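You operate a simulated robot arm through the tools that you are given. There is no shell and no other tool. Be economical: measure what you need, move in short steps, check, and stop when the job is done.

The job below is to be done with a simulated robot arm. You get a single attempt, and the scene is never put back.

Task
Put things in order on the table top. At the end: the plant in the red pot stands where the grey cloth stood; the green bottle is in the blue rice bowl; the white dumpling stands where the plant in the red pot stood; the grey cloth is on the silver steamer basket; whatever was shut is shut again. Leave all else as you found it, and nothing knocked over.

Only the result counts: the job must be done as asked and must still hold three seconds after the hand-in. Knocking over, shifting, dropping, spilling or breaking anything else fails it.

Robot
A 7-joint arm with a two-finger parallel gripper, fixed in place. Base frame: the origin is at the foot of the arm, x ahead of it, y to its left, z up; the work surface is at about z = 72. Readings come in cm, degrees, newtons and seconds.
With the tool pointing down near the work surface it reaches from about 28 to 68 cm from the base axis. Its first joint turns from -66.0 to 66.0 degrees. Payload 1.57 kg.
The TCP is the grasp point between the finger pads, 3 cm short of the fingertips. In the tool frame z runs along the fingers and y along their closing line. Largest opening 11 cm; finger width 2.4, thickness 1.2; the body of the gripper, 4.8 by 11.2 cm, starts 7.8 cm behind the TCP.
Orientation is told as [roll, pitch, yaw] about the base's x, y, z axes, in that order, counted from this pose: with the fingers straight down and closing along the base's y, the tool's x points along the base's -x, its y along +y and its z along -z.

Tools
- The arm moves only by the tool drive_tool. Its argument "targets" is one flat list of numbers, 6 for each row, row after row: the shift along the tool's x, y, z in units of 40 mm (1.0 is 40 mm), then the turn, a rotation vector about the tool's x, y, z in units of 6 degrees (1.0 is 6 degrees). In form: [x, y, z, wx, wy, wz, x, y, z, wx, wy, wz, ...]. A call has 1 to 20 rows; each row shifts and turns the commanded pose from where the row before left it, along the tool's axes as they then stand. "gripper" is the gripper command, from -1 (shut) to 1 (fully open), values between in proportion, set as the call begins (left out, the last holds). A call with a number of a shift or a turn outside -1 to 1 is refused whole. A row lasts 0.2 s, in which the tool goes at most 5 cm and 8.6 degrees; a call with a longer step from one row to the next is refused whole, and so is a gripper value outside its range. Where a pose cannot be reached the arm comes as near as it can. A force on the tool above 40 N (or 10 N above the force at the start of the call, whichever is more), or a blocked arm, ends the call early, and 0.2 s more pass. The fingers move at their own pace (about 10.8 cm/s each) and stop on an object; they squeeze with about 38 N. The grip force told is the motor's: it shows also when the fingers shut on nothing. Time passes only in rows, and 0.2 s behind the last, so rows that do not move let the fingers close. The reply holds the time, the measured pose of the TCP, the force on the tool along the base axes, the opening and the grip force, in the units named above and with some noise.
- Cameras (640 x 400 px; columns grow to the right, rows downward): "scene" is fixed at [15.6, -39.53, 139.56]; the picture's right is [0.82, -0.57, 0.00], its down [-0.42, -0.61, -0.67] and it looks along [0.38, 0.55, -0.74] (base axes); focal length 278 px, centre (320, 200). "wrist" rides on the gripper at [-3.6, 0, -8] in the tool frame; the picture's right is [0.00, -1.00, 0.00], its down [0.97, 0.00, -0.24] and it looks along [0.24, 0.00, 0.97] (tool axes); focal length 218 px, centre (320, 200).
- get_image(camera): a new picture of that camera. The clock stands still meanwhile.
- locate(camera, pixels): for up to 12 pixels [column, row] of the newest picture of that camera ("zoom" is the newest enlarged one), the place [x, y, z] in the base frame of the surface seen there, good to about 0.2 cm, but the place of the scene camera against the robot may be out by one fixed shift of up to 1.2 cm in any direction. The clock stands still meanwhile.
- inspect(camera, box): a new picture of the part [left, top, right, bottom] of that camera's present view, enlarged. The clock stands still meanwhile.
- close_job(): hands the job in; it is judged then, once.

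Work in short steps. Measure before you move; look again where a grasp or a placing could have gone wrong, and mend it. You have 80 turns and 54 pictures in all, those below and enlarged ones among them. Open the gripper and draw the arm clear of the work before you hand the job in, unless the task says otherwise; then end with one line.

The tools are called after "Emit:" by a JSON object that holds its "name" and its "arguments". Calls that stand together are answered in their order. drive_tool: Moves the arm, as the interface text tells. Its arguments: {"type":"object","properties":{"targets":{"type":"array"},"gripper":{"type":"number"}},"required":["targets"]} The other tools are called the same way: get_image (camera) takes a picture; locate (camera, pixels) gives the place of the surface under pixels of a picture; inspect (camera, box) takes an enlarged picture of a part of a camera's view; close_job () hands the job in.

At the start:

```text
t: 0.0
ee_pos: [32.13, 7.26, 112.1]
tcp_rot: [-0.1, 0.0, 0.0]
ft_force: [-0.5, 0.6, 0.3]
width: 11.0
gripper_force: 0.0
```

scene: 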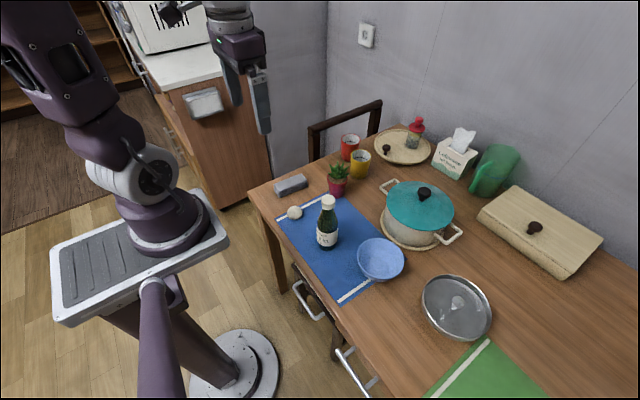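
wrist: 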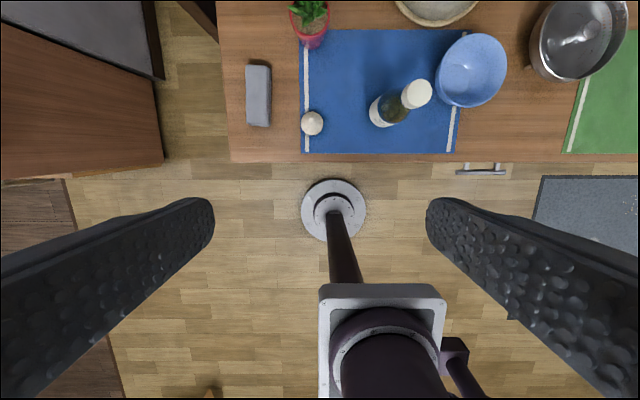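

The pictures show the cloth near scene (291,184), plant (338,178), dumpling (294,212), bottle (327,222), bowl (380,258), steamer (457,306). I measure them in both views.

Emit:
{"name": "inspect", "arguments": {"camera": "scene", "box": [240, 120, 500, 350]}}

Emit:
{"name": "locate", "arguments": {"camera": "scene", "pixels": [[291, 183], [338, 190], [338, 170], [294, 210], [327, 200], [327, 240], [380, 265], [380, 242], [457, 306], [430, 310], [400, 230], [270, 205]]}}

Emit:
{"name": "locate", "arguments": {"camera": "wrist", "pixels": [[258, 95], [312, 12], [314, 40], [312, 123], [417, 93], [380, 112], [470, 70], [470, 36], [580, 40], [470, 104], [246, 66], [269, 125]]}}

```text
1.74 times, centred on (370, 235) of scene
```

zoom: 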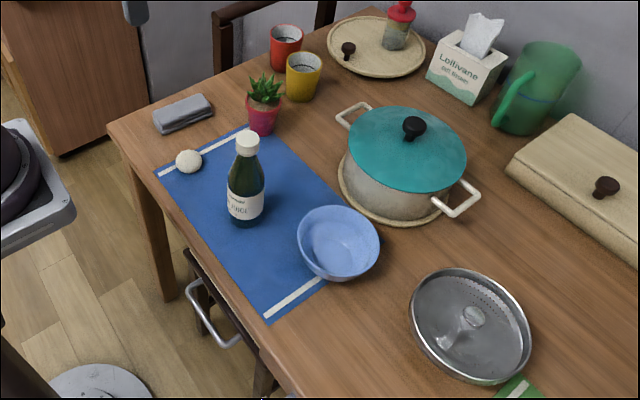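

```text
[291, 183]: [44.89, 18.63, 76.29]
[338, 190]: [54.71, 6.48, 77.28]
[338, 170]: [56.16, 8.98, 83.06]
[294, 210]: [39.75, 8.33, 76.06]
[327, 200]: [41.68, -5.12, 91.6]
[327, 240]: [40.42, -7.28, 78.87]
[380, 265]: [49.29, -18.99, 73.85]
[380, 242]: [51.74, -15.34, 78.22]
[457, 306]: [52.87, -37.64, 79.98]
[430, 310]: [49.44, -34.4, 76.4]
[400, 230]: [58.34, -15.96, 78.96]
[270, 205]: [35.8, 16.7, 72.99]
```

```text
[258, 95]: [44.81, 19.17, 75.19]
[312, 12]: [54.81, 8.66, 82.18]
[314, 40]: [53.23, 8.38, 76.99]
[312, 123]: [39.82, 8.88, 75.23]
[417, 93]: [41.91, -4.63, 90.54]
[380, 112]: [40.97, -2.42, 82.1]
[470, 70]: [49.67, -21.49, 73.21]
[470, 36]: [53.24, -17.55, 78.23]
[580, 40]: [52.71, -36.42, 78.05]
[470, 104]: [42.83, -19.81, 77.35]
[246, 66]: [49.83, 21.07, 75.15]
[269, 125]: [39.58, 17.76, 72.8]
```

Next I look closely at the steamer, the cloth, and the plant.

Emit:
{"name": "inspect", "arguments": {"camera": "scene", "box": [410, 262, 510, 352]}}

Emit:
{"name": "inspect", "arguments": {"camera": "wrist", "box": [220, 0, 380, 170]}}

Emit:
{"name": "inspect", "arguments": {"camera": "wrist", "box": [360, 0, 640, 175]}}

```text
4.44 times, centred on (460, 307) of scene
```

zoom: 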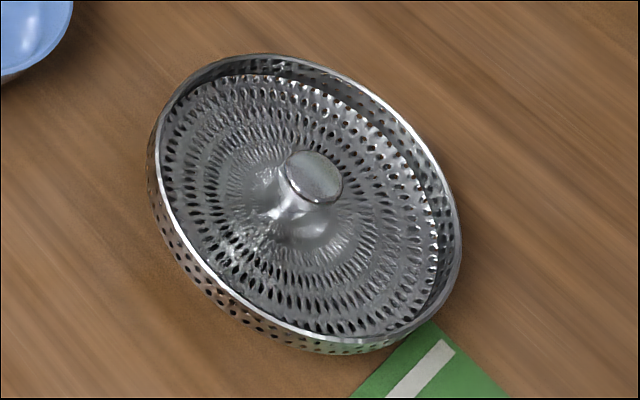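

```text
2.35 times, centred on (300, 85) of wrist
```

zoom: 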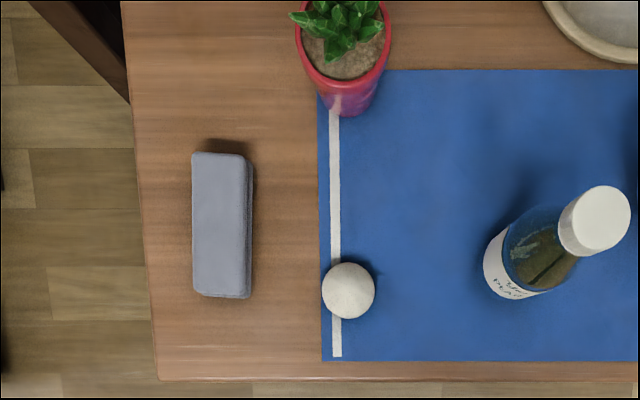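

```text
2.29 times, centred on (500, 88) of wrist
```

zoom: 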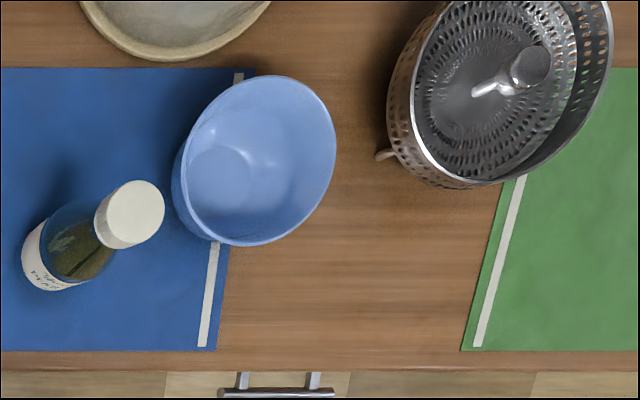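

Steamer has a centre post and a raised rim. I move above the left group at TCP about (48,10,100) for closer measurement.

Emit:
{"name": "drive_tool", "arguments": {"targets": [-0.8, 0.14, 0.6, 0, 0, 0, -0.8, 0.14, 0.6, 0, 0, 0, -0.8, 0.14, 0.6, 0, 0, 0, -0.8, 0.14, 0.6, 0, 0, 0, -0.8, 0.14, 0.6, 0, 0, 0, 0, 0, 0, 0, 0, 0], "gripper": 1}}

Emit:
{"name": "get_image", "arguments": {"camera": "wrist"}}

```text
t: 1.4
ee_pos: [48.02, 10.16, 100.02]
tcp_rot: [0.1, 0.0, 0.0]
ft_force: [-0.2, 0.1, 0.3]
width: 10.99
gripper_force: 0.1
```

```text
47 pictures are left
```

wrist: 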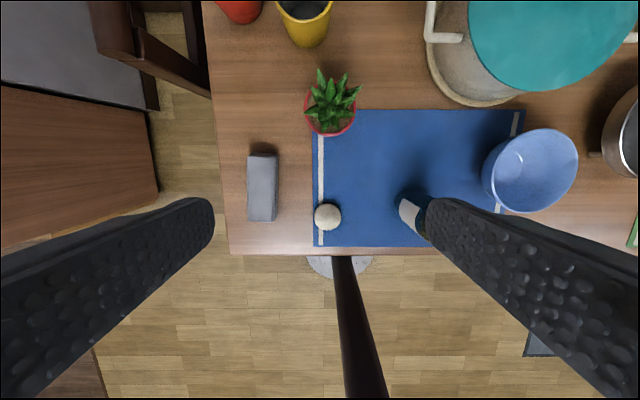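

Cloth spans (248-277,155-221), plant at (332,108), dumpling (328,216). I locate edges.

Emit:
{"name": "locate", "arguments": {"camera": "wrist", "pixels": [[250, 159], [275, 159], [250, 218], [273, 218], [262, 190], [315, 216], [341, 216], [328, 205], [328, 228], [308, 115], [352, 125], [331, 131]]}}

Emit:
{"name": "inspect", "arguments": {"camera": "wrist", "box": [230, 60, 390, 240]}}

```text
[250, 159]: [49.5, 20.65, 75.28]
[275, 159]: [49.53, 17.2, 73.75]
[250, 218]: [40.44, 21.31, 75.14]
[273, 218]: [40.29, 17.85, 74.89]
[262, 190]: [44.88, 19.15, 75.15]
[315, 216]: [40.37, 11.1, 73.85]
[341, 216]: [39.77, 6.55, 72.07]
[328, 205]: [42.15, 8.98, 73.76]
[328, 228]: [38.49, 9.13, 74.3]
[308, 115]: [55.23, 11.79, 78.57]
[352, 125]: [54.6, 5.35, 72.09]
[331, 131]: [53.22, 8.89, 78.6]
```

```text
2.22 times, centred on (310, 150) of wrist
```

zoom: 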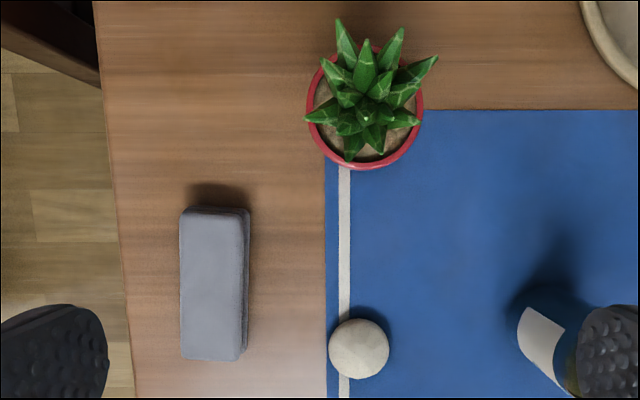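

I refine with zoom pixels: cloth corners, pot rim.

Emit:
{"name": "locate", "arguments": {"camera": "zoom", "pixels": [[187, 211], [240, 214], [185, 354], [238, 356], [246, 280], [309, 100], [421, 105], [364, 167], [322, 142], [408, 142], [358, 348], [364, 380]]}}

```text
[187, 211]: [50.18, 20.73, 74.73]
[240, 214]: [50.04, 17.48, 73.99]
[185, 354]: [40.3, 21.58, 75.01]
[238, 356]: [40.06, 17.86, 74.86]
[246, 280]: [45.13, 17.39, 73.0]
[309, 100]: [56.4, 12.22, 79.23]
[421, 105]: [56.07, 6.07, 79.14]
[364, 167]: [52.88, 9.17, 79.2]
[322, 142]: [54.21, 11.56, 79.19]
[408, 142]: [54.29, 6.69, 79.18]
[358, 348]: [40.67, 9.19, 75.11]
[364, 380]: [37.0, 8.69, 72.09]
```

Cloth is centred at (45.1,19.35), about 10x3.9x3.1; pot at (56.0,9.1); dumpling at (40.4,9.0). Now I go over to view bowl and steamer.

Emit:
{"name": "drive_tool", "arguments": {"targets": [0, -1, 0, 0, 0, 0, 0, -1, 0, 0, 0, 0, 0, -1, 0, 0, 0, 0, 0, -1, 0, 0, 0, 0, 0, -1, 0, 0, 0, 0, 0, -1, 0, 0, 0, 0, 0, -1, 0, 0, 0, 0, 0, -1, 0, 0, 0, 0, 0, -1, 0, 0, 0, 0, 0, -1, 0, 0, 0, 0, 0, 0, 0, 0, 0, 0]}}

Emit:
{"name": "get_image", "arguments": {"camera": "wrist"}}

```text
t: 3.8
ee_pos: [47.93, -29.9, 99.95]
tcp_rot: [0.0, 0.0, -0.1]
ft_force: [0.0, 0.8, 0.3]
width: 10.98
gripper_force: 0.0
```

```text
45 pictures are left
```

wrist: 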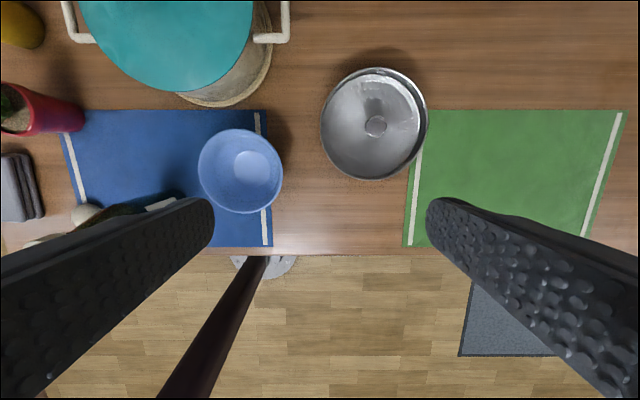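

Emit:
{"name": "inspect", "arguments": {"camera": "wrist", "box": [180, 50, 440, 220]}}

Emit:
{"name": "locate", "arguments": {"camera": "wrist", "pixels": [[322, 125], [427, 125], [374, 178], [376, 70], [375, 126], [350, 150], [375, 160], [345, 110], [334, 130], [374, 90], [400, 140], [415, 125]]}}

Emit:
{"name": "locate", "arguments": {"camera": "wrist", "pixels": [[200, 168], [282, 172], [242, 131], [242, 212], [248, 168], [232, 168], [266, 168], [250, 152], [250, 184], [215, 170], [278, 185], [208, 190]]}}

```text
2.35 times, centred on (310, 135) of wrist
```

zoom: 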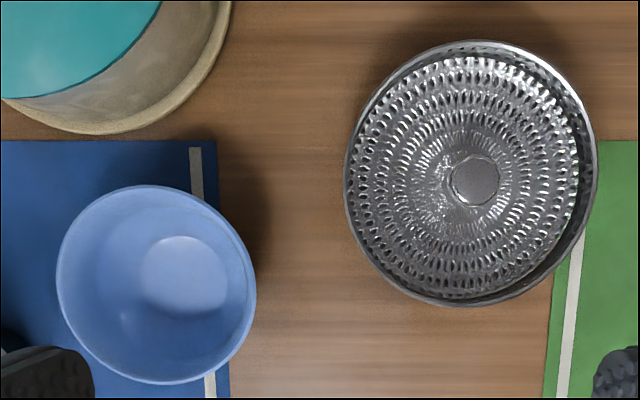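

```text
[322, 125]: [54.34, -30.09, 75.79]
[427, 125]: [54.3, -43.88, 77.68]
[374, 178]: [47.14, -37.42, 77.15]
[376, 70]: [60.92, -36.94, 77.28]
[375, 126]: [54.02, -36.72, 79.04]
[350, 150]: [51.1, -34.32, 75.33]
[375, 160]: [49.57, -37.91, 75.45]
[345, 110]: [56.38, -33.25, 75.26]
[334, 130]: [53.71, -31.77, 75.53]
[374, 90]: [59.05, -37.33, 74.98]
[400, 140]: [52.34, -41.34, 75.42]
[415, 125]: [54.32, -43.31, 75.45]
```

```text
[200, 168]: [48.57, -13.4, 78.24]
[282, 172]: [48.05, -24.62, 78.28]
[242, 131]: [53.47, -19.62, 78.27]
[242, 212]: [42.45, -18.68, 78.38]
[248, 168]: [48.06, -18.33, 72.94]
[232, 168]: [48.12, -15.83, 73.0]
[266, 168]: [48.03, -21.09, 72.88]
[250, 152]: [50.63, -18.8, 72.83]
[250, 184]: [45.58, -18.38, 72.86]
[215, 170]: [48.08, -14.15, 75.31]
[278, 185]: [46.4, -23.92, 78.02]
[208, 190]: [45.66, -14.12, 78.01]
```

Steamer: centre (54.0,-37.0), rim z 77.3 radius 6.9, post top z 79; bowl centre (48.0,-19.0), floor 72.9. Now I move above the cloth and turn slightly to match its long axis, then down partly.

Emit:
{"name": "drive_tool", "arguments": {"targets": [0.0544, 0.947, 0, 0, 0, 0, 0.0544, 0.947, 0, 0, 0, 0, 0.0544, 0.947, 0, 0, 0, 0, 0.0544, 0.947, 0, 0, 0, 0, 0.0544, 0.947, 0, 0, 0, 0, 0.0544, 0.947, 0, 0, 0, 0, 0.0544, 0.947, 0, 0, 0, 0, 0.0544, 0.947, 0, 0, 0, 0, 0.0544, 0.947, 0, 0, 0, 0, 0.0544, 0.947, 0, 0, 0, 0, 0.0544, 0.947, 0, 0, 0, 0, 0.0544, 0.947, 0, 0, 0, 0, 0.0544, 0.947, 0, 0, 0, 0, 0, 0, 0, 0, 0, 0.58, 0, 0, 0.9, 0, 0, 0, 0, 0, 0.9, 0, 0, 0, 0, 0, 0.9, 0, 0, 0, 0, 0, 0.9, 0, 0, 0, 0, 0, 0, 0, 0, 0], "gripper": 1}}

Emit:
{"name": "get_image", "arguments": {"camera": "wrist"}}

```text
t: 7.8
ee_pos: [45.03, 19.57, 85.68]
tcp_rot: [0.0, 0.0, -3.5]
ft_force: [0.0, 0.3, -0.3]
width: 11.0
gripper_force: 0.0
```

```text
43 pictures are left
```

wrist: 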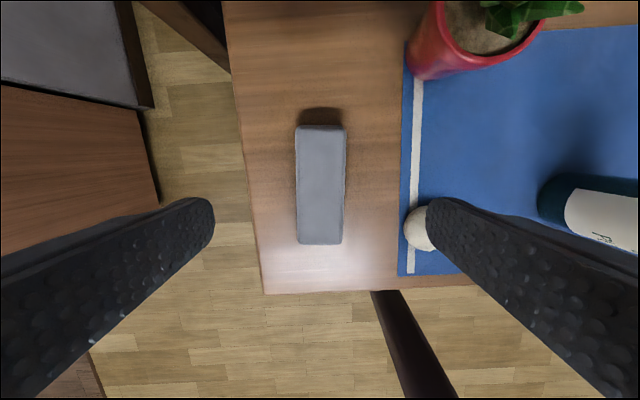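

Aligned with the cloth (centre col 321). I narrow the opening to keep clear of the dumpling and descend to z≈75.6.

Emit:
{"name": "drive_tool", "arguments": {"targets": [0, 0, 0, 0, 0, 0, 0, 0, 0.63, 0, 0, 0, 0, 0, 0.63, 0, 0, 0, 0, 0, 0.63, 0, 0, 0, 0, 0, 0.63, 0, 0, 0, 0, 0, 0, 0, 0, 0], "gripper": 0.35}}

Emit:
{"name": "drive_tool", "arguments": {"targets": [0, 0, 0, 0, 0, 0, 0, 0, 0, 0, 0, 0, 0, 0, 0, 0, 0, 0, 0, 0, 0, 0, 0, 0], "gripper": -1}}

```text
t: 9.2
ee_pos: [45.02, 19.48, 75.69]
tcp_rot: [0.0, -0.1, -3.6]
ft_force: [0.4, 0.1, -0.4]
width: 7.46
gripper_force: 0.2
```

```text
t: 10.2
ee_pos: [45.09, 19.52, 75.56]
tcp_rot: [0.0, 0.0, -3.4]
ft_force: [0.5, 0.5, 0.1]
width: 4.5
gripper_force: 37.7
```

Gripped at width 4.5. Lift and check force, turning back to yaw 0.

Emit:
{"name": "drive_tool", "arguments": {"targets": [0, 0, -0.5, 0, 0, 0, 0, 0, -0.8, 0, 0, 0, 0, 0, -0.8, 0, 0, 0, 0, 0, -0.8, 0, 0, 0, 0, 0, -0.8, 0, 0, 0, 0, 0, -0.8, 0, 0, 0, 0, 0, -0.8, 0, 0, 0, 0, 0, -0.8, 0, 0, 0, 0, 0, 0, 0, 0, -0.58, 0, 0, 0, 0, 0, 0]}}

Emit:
{"name": "get_image", "arguments": {"camera": "wrist"}}

```text
t: 12.4
ee_pos: [45.15, 19.4, 99.95]
tcp_rot: [0.0, 0.0, 0.0]
ft_force: [-0.7, -0.4, 0.1]
width: 4.47
gripper_force: 38.2
```

```text
42 pictures are left
```

wrist: 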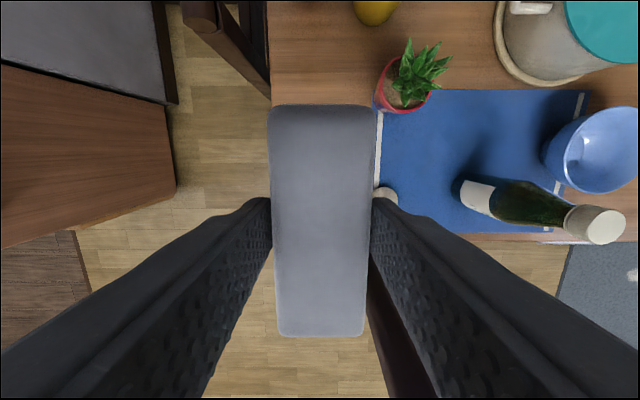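

The cloth hangs well in the grip. I measure its ends relative to the TCP, and move over the steamer.

Emit:
{"name": "locate", "arguments": {"camera": "wrist", "pixels": [[321, 110], [321, 332], [321, 220]]}}

Emit:
{"name": "drive_tool", "arguments": {"targets": [-0.148, -0.94, 0, 0, 0, 0, -0.148, -0.94, 0, 0, 0, 0, -0.148, -0.94, 0, 0, 0, 0, -0.148, -0.94, 0, 0, 0, 0, -0.148, -0.94, 0, 0, 0, 0, -0.148, -0.94, 0, 0, 0, 0, -0.148, -0.94, 0, 0, 0, 0, -0.148, -0.94, 0, 0, 0, 0, -0.148, -0.94, 0, 0, 0, 0, -0.148, -0.94, 0, 0, 0, 0, -0.148, -0.94, 0, 0, 0, 0, -0.148, -0.94, 0, 0, 0, 0, -0.148, -0.94, 0, 0, 0, 0, -0.148, -0.94, 0, 0, 0, 0, -0.148, -0.94, 0, 0, 0, 0, 0, 0, 0, 0, 0, 0]}}

```text
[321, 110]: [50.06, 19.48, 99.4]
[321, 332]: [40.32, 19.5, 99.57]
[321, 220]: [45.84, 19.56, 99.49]
```

```text
t: 15.8
ee_pos: [54.06, -36.96, 99.89]
tcp_rot: [0.0, 0.1, -0.1]
ft_force: [0.0, -0.5, -0.8]
width: 4.48
gripper_force: 37.7
```

Cloth bottom is ~3.5 below the TCP. Descend to TCP 83.2 first, then view.

Emit:
{"name": "drive_tool", "arguments": {"targets": [0, 0, 0.834, 0, 0, 0, 0, 0, 0.834, 0, 0, 0, 0, 0, 0.834, 0, 0, 0, 0, 0, 0.834, 0, 0, 0, 0, 0, 0.834, 0, 0, 0, 0, 0, 0, 0, 0, 0]}}

Emit:
{"name": "inspect", "arguments": {"camera": "scene", "box": [380, 220, 540, 350]}}

```text
t: 17.2
ee_pos: [53.97, -36.95, 83.01]
tcp_rot: [0.1, -0.1, 0.0]
ft_force: [-0.7, 0.1, -1.1]
width: 4.46
gripper_force: 37.7
```

```text
3.08 times, centred on (460, 285) of scene
```

zoom: 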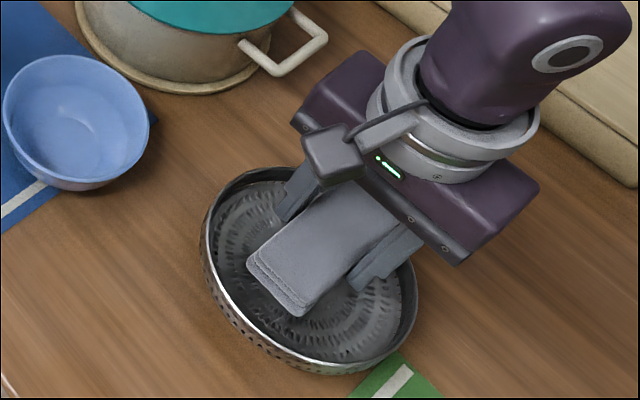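

Cloth is centred over the post. I lower 0.5 cm gently.

Emit:
{"name": "drive_tool", "arguments": {"targets": [0, 0, 0.05, 0, 0, 0, 0, 0, 0.05, 0, 0, 0, 0, 0, 0.03, 0, 0, 0, 0, 0, 0, 0, 0, 0]}}

```text
t: 18.2
ee_pos: [53.8, -36.92, 82.73]
tcp_rot: [0.0, 0.1, 0.0]
ft_force: [0.4, 0.2, -1.0]
width: 4.47
gripper_force: 38.1
```

No contact yet (force ~0). Lower a bit more.

Emit:
{"name": "drive_tool", "arguments": {"targets": [0, 0, 0.04, 0, 0, 0, 0, 0, 0.03, 0, 0, 0, 0, 0, 0, 0, 0, 0]}}

```text
t: 19.0
ee_pos: [54.0, -36.95, 82.52]
tcp_rot: [-0.1, -0.1, 0.0]
ft_force: [-5.0, 5.5, 20.2]
width: 4.48
gripper_force: 38.0
```

Contact at TCP z≈82.5 (20 N). I ease up a hair and open to 7.5 cm.

Emit:
{"name": "drive_tool", "arguments": {"targets": [0, 0, -0.025, 0, 0, 0, 0, 0, 0, 0, 0, 0]}}

Emit:
{"name": "drive_tool", "arguments": {"targets": [0, 0, 0, 0, 0, 0, 0, 0, 0, 0, 0, 0, 0, 0, 0, 0, 0, 0], "gripper": 0.3}}

Emit:
{"name": "get_image", "arguments": {"camera": "wrist"}}

Emit:
{"name": "inspect", "arguments": {"camera": "scene", "box": [380, 220, 540, 350]}}

```text
t: 19.6
ee_pos: [54.03, -36.98, 82.48]
tcp_rot: [0.0, -0.2, 0.0]
ft_force: [-0.2, 1.3, 12.5]
width: 4.49
gripper_force: 38.3
```

```text
t: 20.4
ee_pos: [53.99, -36.84, 82.54]
tcp_rot: [0.0, 0.0, 0.0]
ft_force: [0.1, 0.1, -0.3]
width: 7.14
gripper_force: 0.0
```

```text
40 pictures are left
```

wrist: 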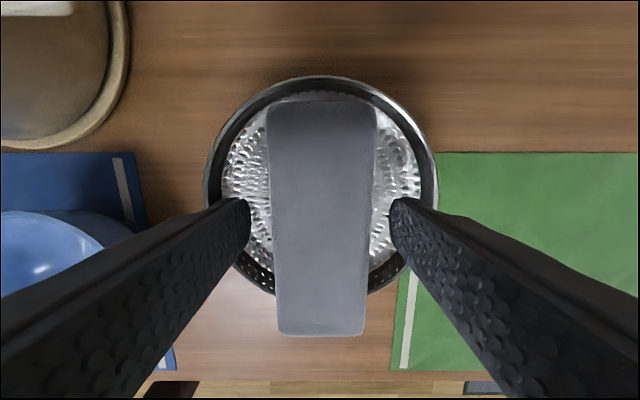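

```text
3.08 times, centred on (460, 285) of scene
```

zoom: 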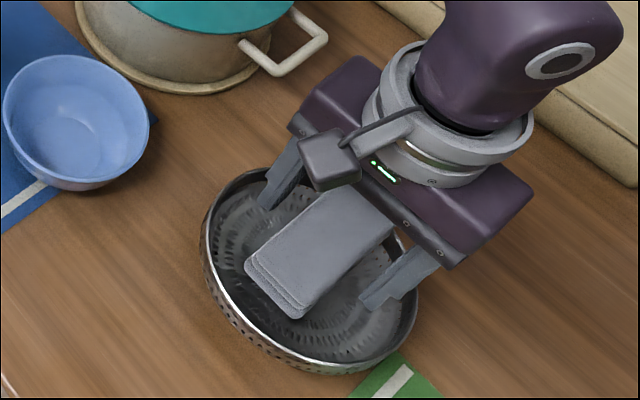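

The cloth rests balanced on the post. I rise straight up and look again.

Emit:
{"name": "drive_tool", "arguments": {"targets": [0, 0, -0.4, 0, 0, 0, 0, 0, -0.8, 0, 0, 0, 0, 0, -0.8, 0, 0, 0, 0, 0, -0.8, 0, 0, 0, 0, 0, -0.8, 0, 0, 0, 0, 0, -0.8, 0, 0, 0, 0, 0, 0, 0, 0, 0]}}

Emit:
{"name": "get_image", "arguments": {"camera": "wrist"}}

Emit:
{"name": "locate", "arguments": {"camera": "wrist", "pixels": [[322, 85], [322, 172], [305, 130], [340, 130], [322, 130]]}}

```text
t: 22.0
ee_pos: [53.87, -36.95, 100.33]
tcp_rot: [0.0, 0.0, 0.0]
ft_force: [-0.1, -0.2, -0.2]
width: 7.13
gripper_force: 0.1
```

```text
38 pictures are left
```

wrist: 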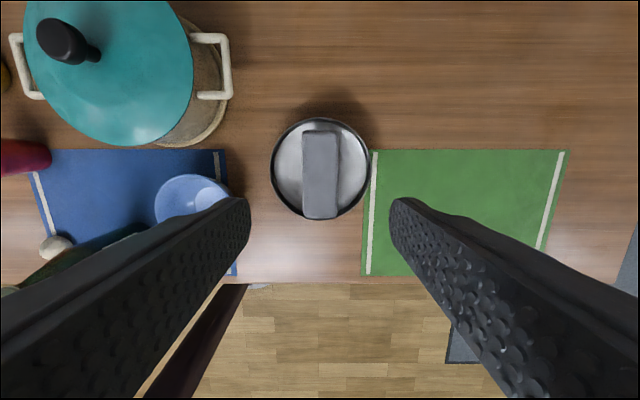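

```text
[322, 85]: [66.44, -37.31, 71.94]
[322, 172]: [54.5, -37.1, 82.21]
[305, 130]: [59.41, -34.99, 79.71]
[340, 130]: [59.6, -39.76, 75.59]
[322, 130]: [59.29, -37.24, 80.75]
```

Cloth is level on the steamer. Next I go above the plant.

Emit:
{"name": "drive_tool", "arguments": {"targets": [-0.041, 0.886, 0, 0, 0, 0, -0.041, 0.886, 0, 0, 0, 0, -0.041, 0.886, 0, 0, 0, 0, -0.041, 0.886, 0, 0, 0, 0, -0.041, 0.886, 0, 0, 0, 0, -0.041, 0.886, 0, 0, 0, 0, -0.041, 0.886, 0, 0, 0, 0, -0.041, 0.886, 0, 0, 0, 0, -0.041, 0.886, 0, 0, 0, 0, -0.041, 0.886, 0, 0, 0, 0, -0.041, 0.886, 0, 0, 0, 0, -0.041, 0.886, 0, 0, 0, 0, -0.041, 0.886, 0, 0, 0, 0, 0, 0, 0.8, 0, 0, 0, 0, 0, 0, 0, 0, 0], "gripper": 1}}

Emit:
{"name": "get_image", "arguments": {"camera": "wrist"}}

Emit:
{"name": "inspect", "arguments": {"camera": "wrist", "box": [240, 80, 400, 240]}}

```text
t: 25.2
ee_pos: [55.92, 9.02, 96.99]
tcp_rot: [-0.1, 0.0, 0.0]
ft_force: [0.6, -0.2, 0.0]
width: 11.02
gripper_force: 0.1
```

```text
37 pictures are left
```

wrist: 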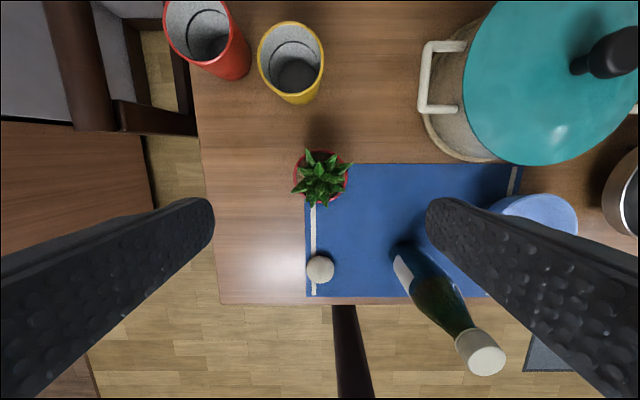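

```text
2.50 times, centred on (320, 160) of wrist
```

zoom: 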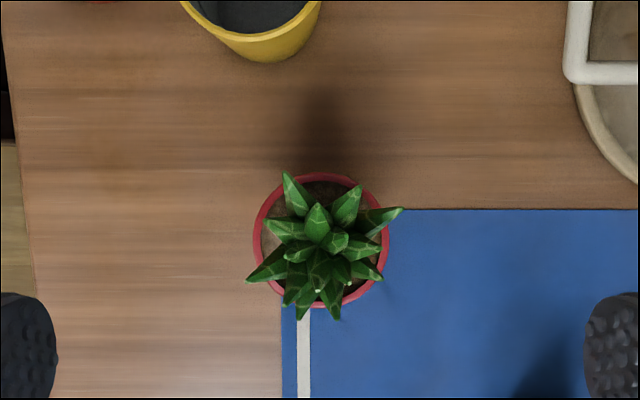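

Measure leaf heights, rim and neighbours (pot handle at (440,100), cup at (295,100)).

Emit:
{"name": "locate", "arguments": {"camera": "zoom", "pixels": [[257, 235], [387, 245], [322, 176], [352, 302], [318, 215], [290, 180], [398, 210], [252, 278], [335, 315], [320, 270], [568, 75], [270, 55]]}}

```text
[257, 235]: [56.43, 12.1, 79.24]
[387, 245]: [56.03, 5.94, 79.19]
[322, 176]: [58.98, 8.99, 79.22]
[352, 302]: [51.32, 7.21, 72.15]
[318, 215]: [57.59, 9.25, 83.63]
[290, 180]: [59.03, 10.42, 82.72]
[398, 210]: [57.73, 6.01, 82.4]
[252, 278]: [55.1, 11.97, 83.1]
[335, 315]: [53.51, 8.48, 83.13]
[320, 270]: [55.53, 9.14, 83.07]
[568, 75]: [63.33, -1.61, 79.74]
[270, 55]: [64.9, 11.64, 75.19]
```

Pot centre (55.95,9.0) radius 3.1, rim 79.2, leaves to ~84. Descend to TCP z 78 and grip.

Emit:
{"name": "drive_tool", "arguments": {"targets": [0, 0, 0.79, 0, 0, 0, 0, 0, 0.79, 0, 0, 0, 0, 0, 0.79, 0, 0, 0, 0, 0, 0.79, 0, 0, 0, 0, 0, 0.79, 0, 0, 0, 0, 0, 0.79, 0, 0, 0, 0, 0, 0, 0, 0, 0]}}

Emit:
{"name": "get_image", "arguments": {"camera": "wrist"}}

```text
t: 26.8
ee_pos: [56.03, 9.03, 77.96]
tcp_rot: [-0.1, -0.1, 0.0]
ft_force: [0.3, 0.4, 0.1]
width: 11.01
gripper_force: 0.0
```

```text
35 pictures are left
```

wrist: 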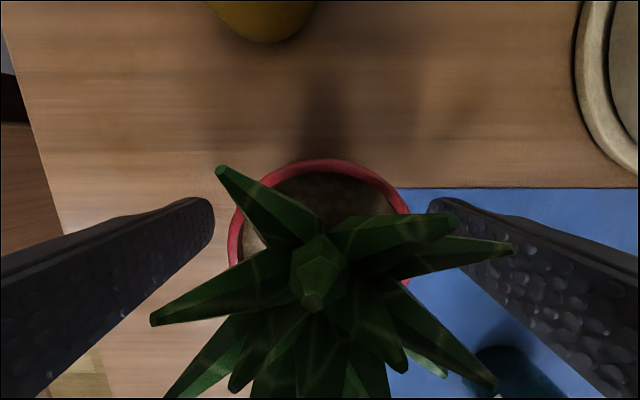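

Pot sits between the fingers, leaves within the rim span. Close and lift slightly.

Emit:
{"name": "drive_tool", "arguments": {"targets": [0, 0, 0, 0, 0, 0, 0, 0, 0, 0, 0, 0, 0, 0, 0, 0, 0, 0, 0, 0, 0, 0, 0, 0], "gripper": -1}}

Emit:
{"name": "drive_tool", "arguments": {"targets": [0, 0, -0.3, 0, 0, 0, 0, 0, -0.5, 0, 0, 0, 0, 0, -0.8, 0, 0, 0, 0, 0, -0.8, 0, 0, 0, 0, 0, 0, 0, 0, 0]}}

Emit:
{"name": "inspect", "arguments": {"camera": "scene", "box": [240, 80, 440, 230]}}

```text
t: 27.8
ee_pos: [56.0, 9.15, 77.81]
tcp_rot: [0.0, 0.0, -0.1]
ft_force: [-0.2, -0.3, -1.1]
width: 7.72
gripper_force: 37.5
```

```text
t: 29.0
ee_pos: [56.12, 9.05, 87.63]
tcp_rot: [0.1, 0.0, 0.0]
ft_force: [1.0, -0.5, -2.2]
width: 7.7
gripper_force: 38.2
```

```text
2.67 times, centred on (340, 155) of scene
```

zoom: 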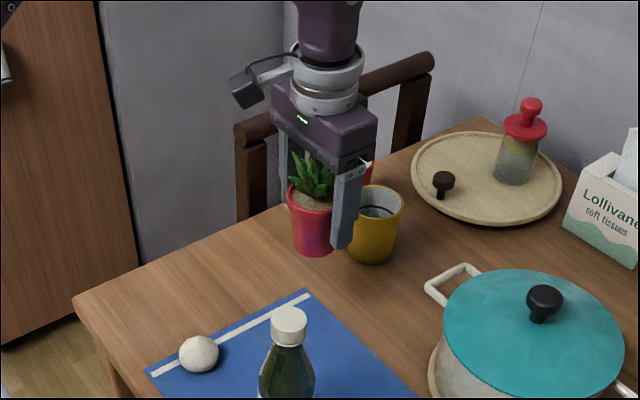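

Plant hangs upright in the grip. Move over the cloth's old place (45.1,19.4), then lower.

Emit:
{"name": "drive_tool", "arguments": {"targets": [0.687, 0.647, 0, 0, 0, 0, 0.687, 0.647, 0, 0, 0, 0, 0.687, 0.647, 0, 0, 0, 0, 0.687, 0.647, 0, 0, 0, 0, 0, 0, 0, 0, 0, 0, 0, 0, 0.7, 0, 0, 0, 0, 0, 0.7, 0, 0, 0, 0, 0, 0.6, 0, 0, 0, 0, 0, 0.25, 0, 0, 0, 0, 0, 0, 0, 0, 0]}}

Emit:
{"name": "get_image", "arguments": {"camera": "scene"}}

```text
t: 31.2
ee_pos: [44.95, 19.43, 78.59]
tcp_rot: [0.1, 0.0, 0.0]
ft_force: [-0.2, 0.2, -2.2]
width: 7.68
gripper_force: 38.1
```

```text
33 pictures are left
```

scene: 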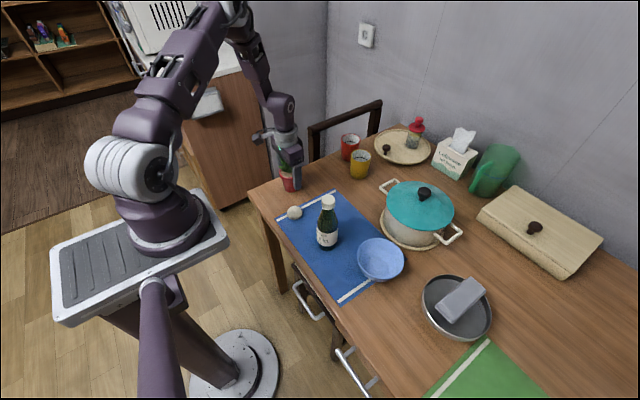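

Clear of everything. Lower the last ~0.6 cm.

Emit:
{"name": "drive_tool", "arguments": {"targets": [0, 0, 0.06, 0, 0, 0, 0, 0, 0.05, 0, 0, 0, 0, 0, 0.03, 0, 0, 0, 0, 0, 0, 0, 0, 0]}}

```text
t: 32.2
ee_pos: [45.08, 19.51, 78.11]
tcp_rot: [0.0, 0.1, 0.0]
ft_force: [-0.4, 0.7, -2.3]
width: 7.69
gripper_force: 38.2
```

Emit:
{"name": "drive_tool", "arguments": {"targets": [0, 0, 0.04, 0, 0, 0, 0, 0, 0.02, 0, 0, 0, 0, 0, 0, 0, 0, 0]}}

```text
t: 33.0
ee_pos: [45.12, 19.43, 77.78]
tcp_rot: [0.0, -0.2, 0.0]
ft_force: [0.1, -4.8, 20.8]
width: 7.65
gripper_force: 37.7
```

Contact (21 N). Ease slightly, open, and rise.

Emit:
{"name": "drive_tool", "arguments": {"targets": [0, 0, -0.02, 0, 0, 0, 0, 0, 0, 0, 0, 0]}}

Emit:
{"name": "drive_tool", "arguments": {"targets": [0, 0, 0, 0, 0, 0, 0, 0, 0, 0, 0, 0, 0, 0, 0, 0, 0, 0], "gripper": 0.85}}

Emit:
{"name": "drive_tool", "arguments": {"targets": [0, 0, -0.3, 0, 0, 0, 0, 0, -0.7, 0, 0, 0, 0, 0, -0.8, 0, 0, 0, 0, 0, -0.8, 0, 0, 0, 0, 0, -0.8, 0, 0, 0, 0, 0, -0.8, 0, 0, 0, 0, 0, 0, 0, 0, 0]}}

Emit:
{"name": "get_image", "arguments": {"camera": "wrist"}}

```text
t: 33.6
ee_pos: [45.03, 19.49, 77.82]
tcp_rot: [0.0, -0.1, -0.1]
ft_force: [1.3, -0.2, 0.5]
width: 7.66
gripper_force: 38.4
```

```text
t: 34.4
ee_pos: [44.99, 19.44, 77.84]
tcp_rot: [0.0, 0.1, 0.0]
ft_force: [-0.3, 0.5, 0.9]
width: 10.17
gripper_force: 0.0
```

```text
t: 36.0
ee_pos: [44.98, 19.49, 94.85]
tcp_rot: [0.0, 0.0, -0.1]
ft_force: [-0.4, 0.0, 0.8]
width: 10.17
gripper_force: 0.0
```

```text
32 pictures are left
```

wrist: 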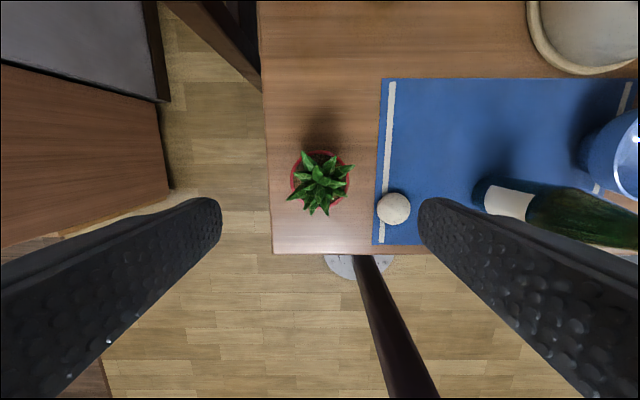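

Plant stands upright. Measure the dumpling at (393,209).

Emit:
{"name": "inspect", "arguments": {"camera": "wrist", "box": [340, 160, 440, 260]}}

Emit:
{"name": "locate", "arguments": {"camera": "wrist", "pixels": [[379, 209], [407, 209], [393, 195], [393, 222], [393, 209], [320, 205], [295, 180], [342, 180], [319, 153]]}}

```text
4.00 times, centred on (390, 210) of wrist
```

zoom: 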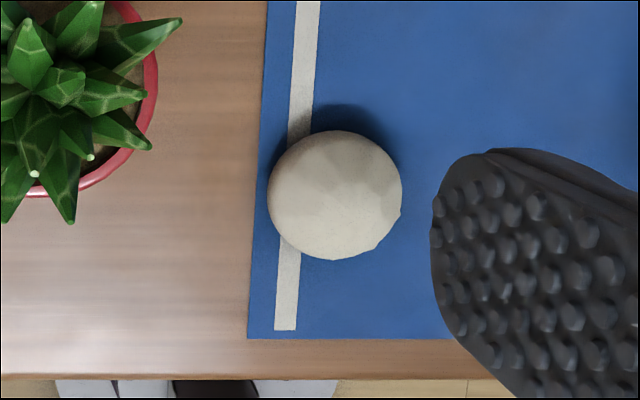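

```text
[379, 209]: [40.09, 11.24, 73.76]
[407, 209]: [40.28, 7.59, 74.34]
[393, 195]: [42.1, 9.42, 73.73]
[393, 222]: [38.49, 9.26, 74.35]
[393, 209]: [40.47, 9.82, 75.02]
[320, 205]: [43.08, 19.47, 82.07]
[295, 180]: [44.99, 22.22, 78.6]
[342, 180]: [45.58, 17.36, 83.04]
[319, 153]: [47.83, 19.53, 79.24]
```

Dumpling centre ≈(40.3,9.15), top 75.2. Move above with 7 cm opening and descend to z≈78.5 first.

Emit:
{"name": "drive_tool", "arguments": {"targets": [0.392, -0.858, 0, 0, 0, 0, 0.392, -0.858, 0, 0, 0, 0, 0.392, -0.858, 0, 0, 0, 0, 0, 0, 0, 0, 0, 0, 0, 0, 0.82, 0, 0, 0, 0, 0, 0.82, 0, 0, 0, 0, 0, 0.82, 0, 0, 0, 0, 0, 0.82, 0, 0, 0, 0, 0, 0.82, 0, 0, 0, 0, 0, 0, 0, 0, 0], "gripper": 0.3}}

Emit:
{"name": "get_image", "arguments": {"camera": "wrist"}}

```text
t: 38.2
ee_pos: [40.38, 8.97, 78.14]
tcp_rot: [0.1, 0.1, 0.0]
ft_force: [-0.7, -0.5, -0.6]
width: 7.13
gripper_force: 0.1
```

```text
30 pictures are left
```

wrist: 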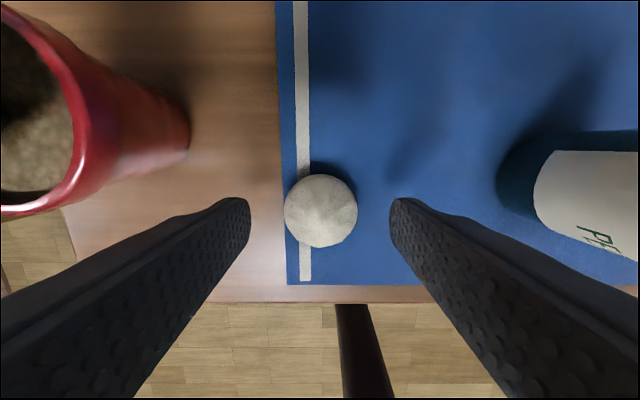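

Dumpling centred (321,211). Lower 2.5 cm and close.

Emit:
{"name": "drive_tool", "arguments": {"targets": [0, 0, 0.33, 0, 0, 0, 0, 0, 0.31, 0, 0, 0, 0, 0, 0, 0, 0, 0]}}

Emit:
{"name": "drive_tool", "arguments": {"targets": [0, 0, 0, 0, 0, 0, 0, 0, 0, 0, 0, 0, 0, 0, 0, 0, 0, 0, 0, 0, 0, 0, 0, 0], "gripper": -1}}

Emit:
{"name": "drive_tool", "arguments": {"targets": [0, 0, -0.3, 0, 0, 0, 0, 0, -0.5, 0, 0, 0, 0, 0, -0.8, 0, 0, 0, 0, 0, -0.8, 0, 0, 0, 0, 0, -0.8, 0, 0, 0, 0, 0, 0, 0, 0, 0]}}

Emit:
{"name": "get_image", "arguments": {"camera": "wrist"}}

```text
t: 39.0
ee_pos: [40.35, 9.04, 75.64]
tcp_rot: [0.0, 0.0, -0.1]
ft_force: [0.2, -0.5, 0.0]
width: 7.14
gripper_force: 0.1
```

```text
t: 40.0
ee_pos: [40.32, 9.0, 75.74]
tcp_rot: [0.0, 0.0, 0.0]
ft_force: [0.6, 0.3, 0.0]
width: 4.35
gripper_force: 38.6
```

```text
t: 41.4
ee_pos: [40.38, 9.22, 88.66]
tcp_rot: [0.0, 0.1, 0.0]
ft_force: [0.3, 0.1, -0.9]
width: 4.36
gripper_force: 38.5
```

```text
29 pictures are left
```

wrist: 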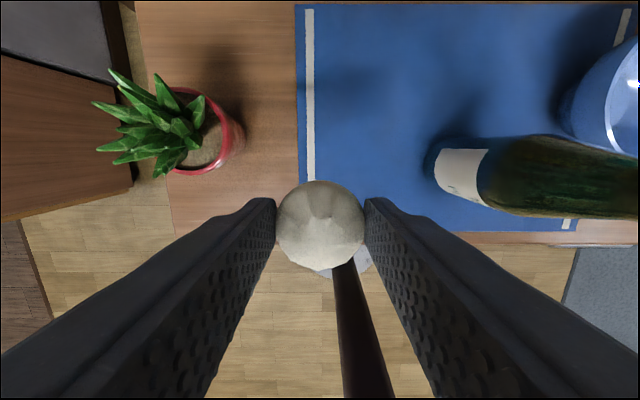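

Dumpling held. Move to the plant's old place (56.0,9.05) and lower to just above the table.

Emit:
{"name": "drive_tool", "arguments": {"targets": [-0.98, 0, 0, 0, 0, 0, -0.98, 0, 0, 0, 0, 0, -0.98, 0, 0, 0, 0, 0, -0.975, 0, 0, 0, 0, 0, 0, 0, 0, 0, 0, 0, 0, 0, 0.8, 0, 0, 0, 0, 0, 0.8, 0, 0, 0, 0, 0, 0.8, 0, 0, 0, 0, 0, 0.6, 0, 0, 0, 0, 0, 0, 0, 0, 0]}}

Emit:
{"name": "drive_tool", "arguments": {"targets": [0, 0, 0.06, 0, 0, 0, 0, 0, 0.06, 0, 0, 0, 0, 0, 0.05, 0, 0, 0, 0, 0, 0, 0, 0, 0]}}

```text
t: 43.6
ee_pos: [55.86, 9.0, 76.44]
tcp_rot: [0.0, 0.0, 0.0]
ft_force: [0.5, -0.4, 0.3]
width: 4.34
gripper_force: 38.4
```

```text
t: 44.6
ee_pos: [55.92, 9.1, 75.82]
tcp_rot: [0.0, -0.1, 0.0]
ft_force: [-0.1, 0.2, -0.6]
width: 4.37
gripper_force: 38.2
```

Still no contact; lower another ~0.25 cm.

Emit:
{"name": "drive_tool", "arguments": {"targets": [0, 0, 0.03, 0, 0, 0, 0, 0, 0.02, 0, 0, 0, 0, 0, 0, 0, 0, 0]}}

```text
t: 45.4
ee_pos: [55.94, 9.17, 75.57]
tcp_rot: [0.0, 0.0, 0.1]
ft_force: [-1.7, -1.3, 6.1]
width: 4.34
gripper_force: 38.0
```

Contact. Open and rise.

Emit:
{"name": "drive_tool", "arguments": {"targets": [0, 0, 0, 0, 0, 0, 0, 0, 0, 0, 0, 0, 0, 0, 0, 0, 0, 0], "gripper": 0.3}}

Emit:
{"name": "drive_tool", "arguments": {"targets": [0, 0, -0.3, 0, 0, 0, 0, 0, -0.7, 0, 0, 0, 0, 0, -0.8, 0, 0, 0, 0, 0, -0.8, 0, 0, 0, 0, 0, -0.8, 0, 0, 0, 0, 0, -0.8, 0, 0, 0, 0, 0, -0.8, 0, 0, 0, 0, 0, -0.8, 0, 0, 0, 0, 0, 0, 0, 0, 0]}}

Emit:
{"name": "get_image", "arguments": {"camera": "wrist"}}

Emit:
{"name": "inspect", "arguments": {"camera": "scene", "box": [260, 150, 420, 290]}}

```text
t: 46.2
ee_pos: [56.04, 9.23, 75.59]
tcp_rot: [0.1, 0.0, 0.0]
ft_force: [0.0, 0.3, 0.0]
width: 7.14
gripper_force: 0.0
```

```text
t: 48.2
ee_pos: [56.09, 9.13, 98.94]
tcp_rot: [-0.1, 0.0, 0.0]
ft_force: [0.1, 0.0, -0.8]
width: 7.15
gripper_force: 0.1
```

```text
28 pictures are left
```

wrist: 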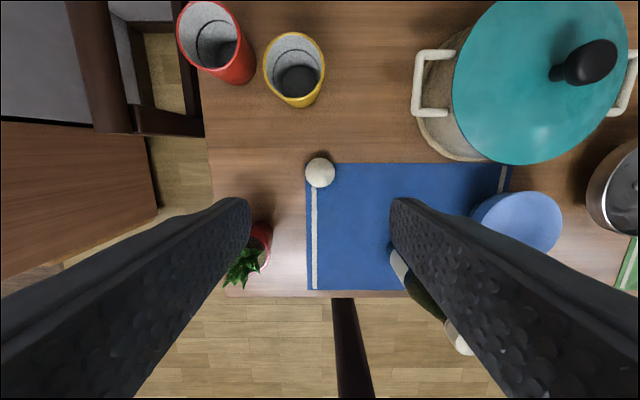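

```text
2.86 times, centred on (340, 220) of scene
```

zoom: 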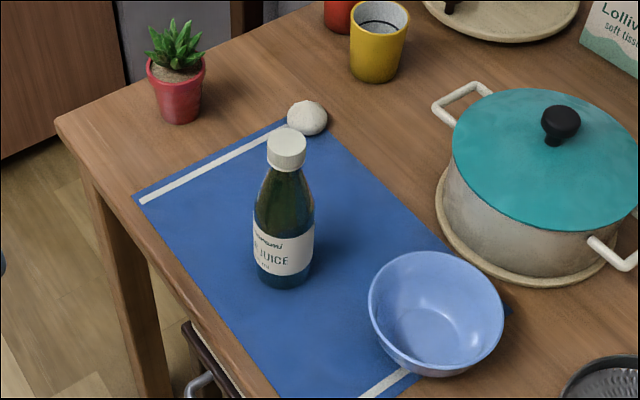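

Plant and dumpling are placed. Now measure the bottle in this zoom.

Emit:
{"name": "locate", "arguments": {"camera": "zoom", "pixels": [[256, 250], [311, 250], [283, 250], [284, 282], [287, 136], [270, 150], [304, 150], [287, 140], [287, 168], [258, 210], [312, 210], [284, 185]]}}

```text
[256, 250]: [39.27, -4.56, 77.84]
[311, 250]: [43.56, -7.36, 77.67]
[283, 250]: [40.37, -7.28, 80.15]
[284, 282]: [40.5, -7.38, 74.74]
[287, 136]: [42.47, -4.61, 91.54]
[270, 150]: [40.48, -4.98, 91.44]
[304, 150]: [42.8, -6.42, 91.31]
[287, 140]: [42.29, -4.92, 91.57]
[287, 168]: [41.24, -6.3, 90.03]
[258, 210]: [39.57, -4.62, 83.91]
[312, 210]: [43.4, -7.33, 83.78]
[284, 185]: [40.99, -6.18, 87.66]
```

Bottle is ~5.2 cm across, cap top z≈90.5, centre near (41.7,-5.2). Move above it, open, to measure from above.

Emit:
{"name": "drive_tool", "arguments": {"targets": [0.718, -0.71, 0, 0, 0, 0, 0.718, -0.71, 0, 0, 0, 0, 0.718, -0.71, 0, 0, 0, 0, 0.718, -0.71, 0, 0, 0, 0, 0.718, -0.71, 0, 0, 0, 0, 0, 0, 0, 0, 0, 0], "gripper": 1}}

Emit:
{"name": "inspect", "arguments": {"camera": "wrist", "box": [220, 120, 420, 320]}}

```text
t: 49.6
ee_pos: [41.51, -5.0, 98.81]
tcp_rot: [0.0, 0.0, 0.0]
ft_force: [-0.1, 0.3, 0.3]
width: 10.98
gripper_force: 0.1
```

```text
2.00 times, centred on (320, 220) of wrist
```

zoom: 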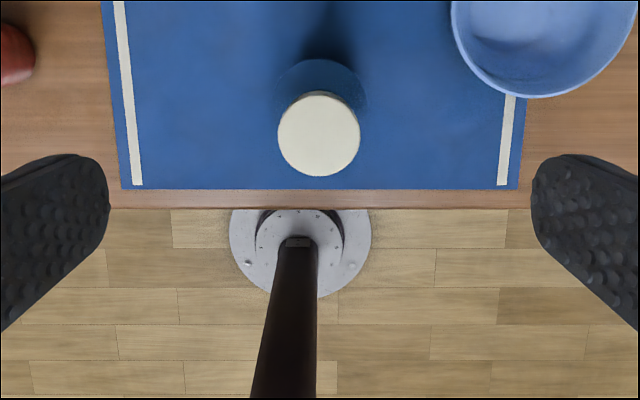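

Emit:
{"name": "locate", "arguments": {"camera": "zoom", "pixels": [[281, 134], [357, 134], [319, 134], [319, 96], [319, 172], [319, 62], [280, 85], [364, 90]]}}

```text
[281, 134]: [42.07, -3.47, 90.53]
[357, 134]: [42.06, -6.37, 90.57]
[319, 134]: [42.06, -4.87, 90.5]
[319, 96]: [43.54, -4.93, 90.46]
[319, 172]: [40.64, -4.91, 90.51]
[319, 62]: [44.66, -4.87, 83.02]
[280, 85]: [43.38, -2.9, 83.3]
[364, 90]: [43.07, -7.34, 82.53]
```

Bottle axis at (42.08,-4.92), cap top 90.5. Align and descend to TCP 83.6 (palm just above the cap), then grip.

Emit:
{"name": "drive_tool", "arguments": {"targets": [-0.13, 0.02, 0, 0, 0, 0, 0, 0, 0.76, 0, 0, 0, 0, 0, 0.76, 0, 0, 0, 0, 0, 0.76, 0, 0, 0, 0, 0, 0.76, 0, 0, 0, 0, 0, 0.73, 0, 0, 0, 0, 0, 0, 0, 0, 0]}}

Emit:
{"name": "drive_tool", "arguments": {"targets": [0, 0, 0, 0, 0, 0, 0, 0, 0, 0, 0, 0, 0, 0, 0, 0, 0, 0, 0, 0, 0, 0, 0, 0], "gripper": -1}}

Emit:
{"name": "drive_tool", "arguments": {"targets": [0, 0, -0.2, 0, 0, 0, 0, 0, -0.3, 0, 0, 0, 0, 0, 0, 0, 0, 0]}}

Emit:
{"name": "inspect", "arguments": {"camera": "scene", "box": [260, 150, 420, 290]}}

```text
t: 51.2
ee_pos: [42.18, -5.11, 83.72]
tcp_rot: [0.0, 0.0, 0.0]
ft_force: [-0.1, 0.4, 0.0]
width: 11.01
gripper_force: 0.1
```

```text
t: 52.2
ee_pos: [42.26, -5.02, 83.79]
tcp_rot: [0.1, 0.0, 0.0]
ft_force: [-0.8, -0.4, 0.1]
width: 5.38
gripper_force: 37.9
```

```text
t: 53.0
ee_pos: [42.16, -4.85, 85.79]
tcp_rot: [0.0, 0.0, 0.0]
ft_force: [0.1, 0.1, -2.5]
width: 5.39
gripper_force: 37.5
```

```text
2.86 times, centred on (340, 220) of scene
```

zoom: 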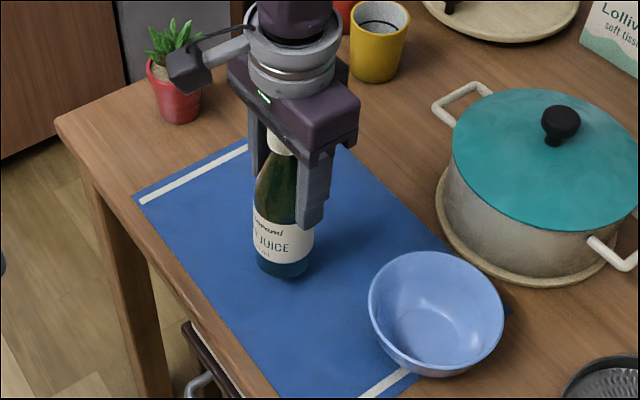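

Bottle is lifted upright. Raise clear of the bowl rim and move over the bowl centre (48.0,-19.0), then lower partly.

Emit:
{"name": "drive_tool", "arguments": {"targets": [0, 0, -0.7, 0, 0, 0, 0, 0, -0.7, 0, 0, 0, 0, 0, -0.65, 0, 0, 0, -0.365, -0.882, 0, 0, 0, 0, -0.365, -0.882, 0, 0, 0, 0, -0.365, -0.882, 0, 0, 0, 0, -0.365, -0.882, 0, 0, 0, 0, 0, 0, 0, 0, 0, 0]}}

Emit:
{"name": "get_image", "arguments": {"camera": "wrist"}}

Emit:
{"name": "inspect", "arguments": {"camera": "scene", "box": [300, 150, 460, 290]}}

```text
t: 54.8
ee_pos: [48.0, -19.22, 93.98]
tcp_rot: [0.0, 0.1, 0.1]
ft_force: [0.0, -0.1, -2.9]
width: 5.41
gripper_force: 37.8
```

```text
24 pictures are left
```

wrist: 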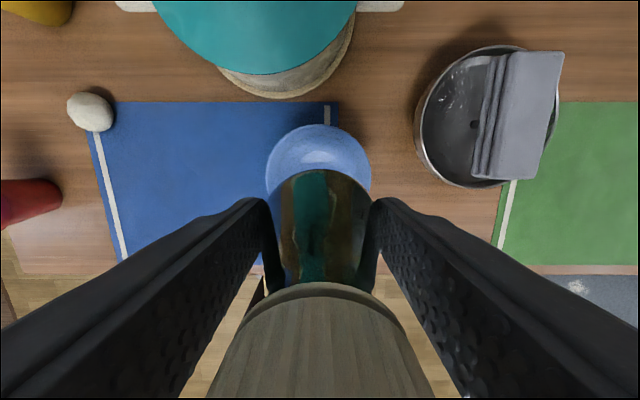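

```text
2.86 times, centred on (380, 220) of scene
```

zoom: 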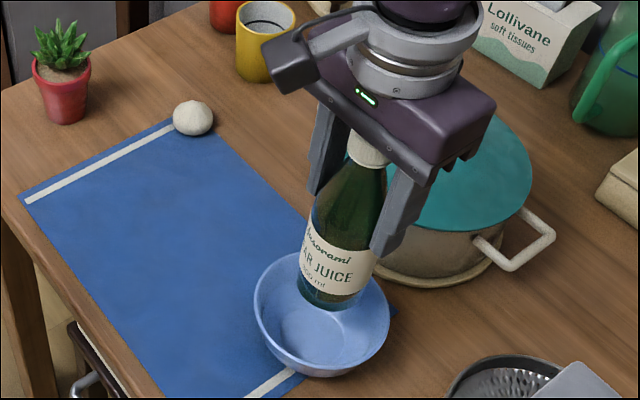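

Bottle upright over the bowl centre. Lower to just above the floor (expected contact at TCP ≈84.5).

Emit:
{"name": "drive_tool", "arguments": {"targets": [0, 0, 0.7, 0, 0, 0, 0, 0, 0.6, 0, 0, 0, 0, 0, 0.4, 0, 0, 0, 0, 0, 0.4, 0, 0, 0, 0, 0, 0, 0, 0, 0]}}

Emit:
{"name": "drive_tool", "arguments": {"targets": [0, 0, 0.06, 0, 0, 0, 0, 0, 0.05, 0, 0, 0, 0, 0, 0, 0, 0, 0]}}

```text
t: 56.0
ee_pos: [47.96, -19.07, 85.54]
tcp_rot: [0.0, -0.1, 0.0]
ft_force: [0.9, -0.6, -2.2]
width: 5.38
gripper_force: 38.4
```

```text
t: 56.8
ee_pos: [47.94, -19.21, 85.06]
tcp_rot: [0.0, 0.1, 0.0]
ft_force: [-0.4, 0.0, -2.5]
width: 5.38
gripper_force: 38.2
```

Emit:
{"name": "drive_tool", "arguments": {"targets": [0, 0, 0.05, 0, 0, 0, 0, 0, 0.03, 0, 0, 0, 0, 0, 0, 0, 0, 0]}}

```text
t: 57.6
ee_pos: [48.07, -19.09, 84.7]
tcp_rot: [0.0, 0.1, 0.0]
ft_force: [0.6, 0.3, -3.1]
width: 5.41
gripper_force: 38.2
```

No contact yet; lower further in tiny steps.

Emit:
{"name": "drive_tool", "arguments": {"targets": [0, 0, 0.04, 0, 0, 0, 0, 0, 0.02, 0, 0, 0, 0, 0, 0, 0, 0, 0]}}

```text
t: 58.4
ee_pos: [47.97, -19.2, 84.63]
tcp_rot: [-0.1, 0.0, 0.0]
ft_force: [-4.5, 1.4, 21.5]
width: 5.35
gripper_force: 37.8
```

Contact at the expected height. Ease up slightly, open, and look.

Emit:
{"name": "drive_tool", "arguments": {"targets": [0, 0, -0.025, 0, 0, 0, 0, 0, 0, 0, 0, 0]}}

Emit:
{"name": "drive_tool", "arguments": {"targets": [0, 0, 0, 0, 0, 0, 0, 0, 0, 0, 0, 0, 0, 0, 0, 0, 0, 0], "gripper": 0.2}}

Emit:
{"name": "inspect", "arguments": {"camera": "scene", "box": [300, 150, 460, 290]}}

Emit:
{"name": "get_image", "arguments": {"camera": "wrist"}}

```text
t: 59.0
ee_pos: [48.01, -19.12, 84.64]
tcp_rot: [0.0, 0.0, 0.0]
ft_force: [0.0, -1.2, 3.0]
width: 5.36
gripper_force: 37.8
```

```text
t: 59.8
ee_pos: [48.1, -19.06, 84.67]
tcp_rot: [0.0, -0.1, 0.0]
ft_force: [0.3, 0.2, -0.6]
width: 6.6
gripper_force: 0.0
```

```text
2.86 times, centred on (380, 220) of scene
```

zoom: 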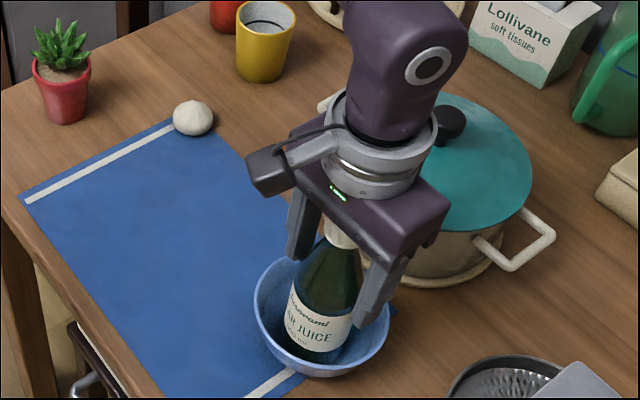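

```text
21 pictures are left
```

wrist: 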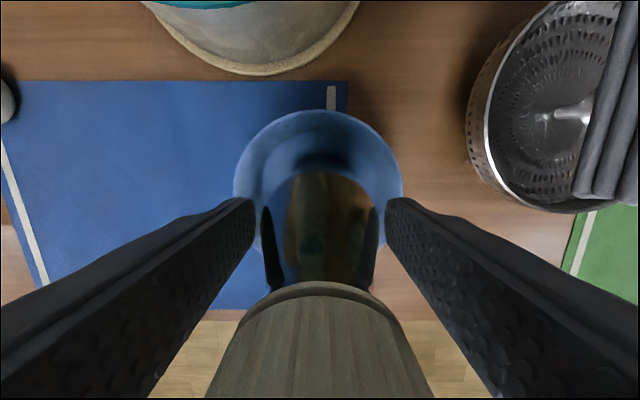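

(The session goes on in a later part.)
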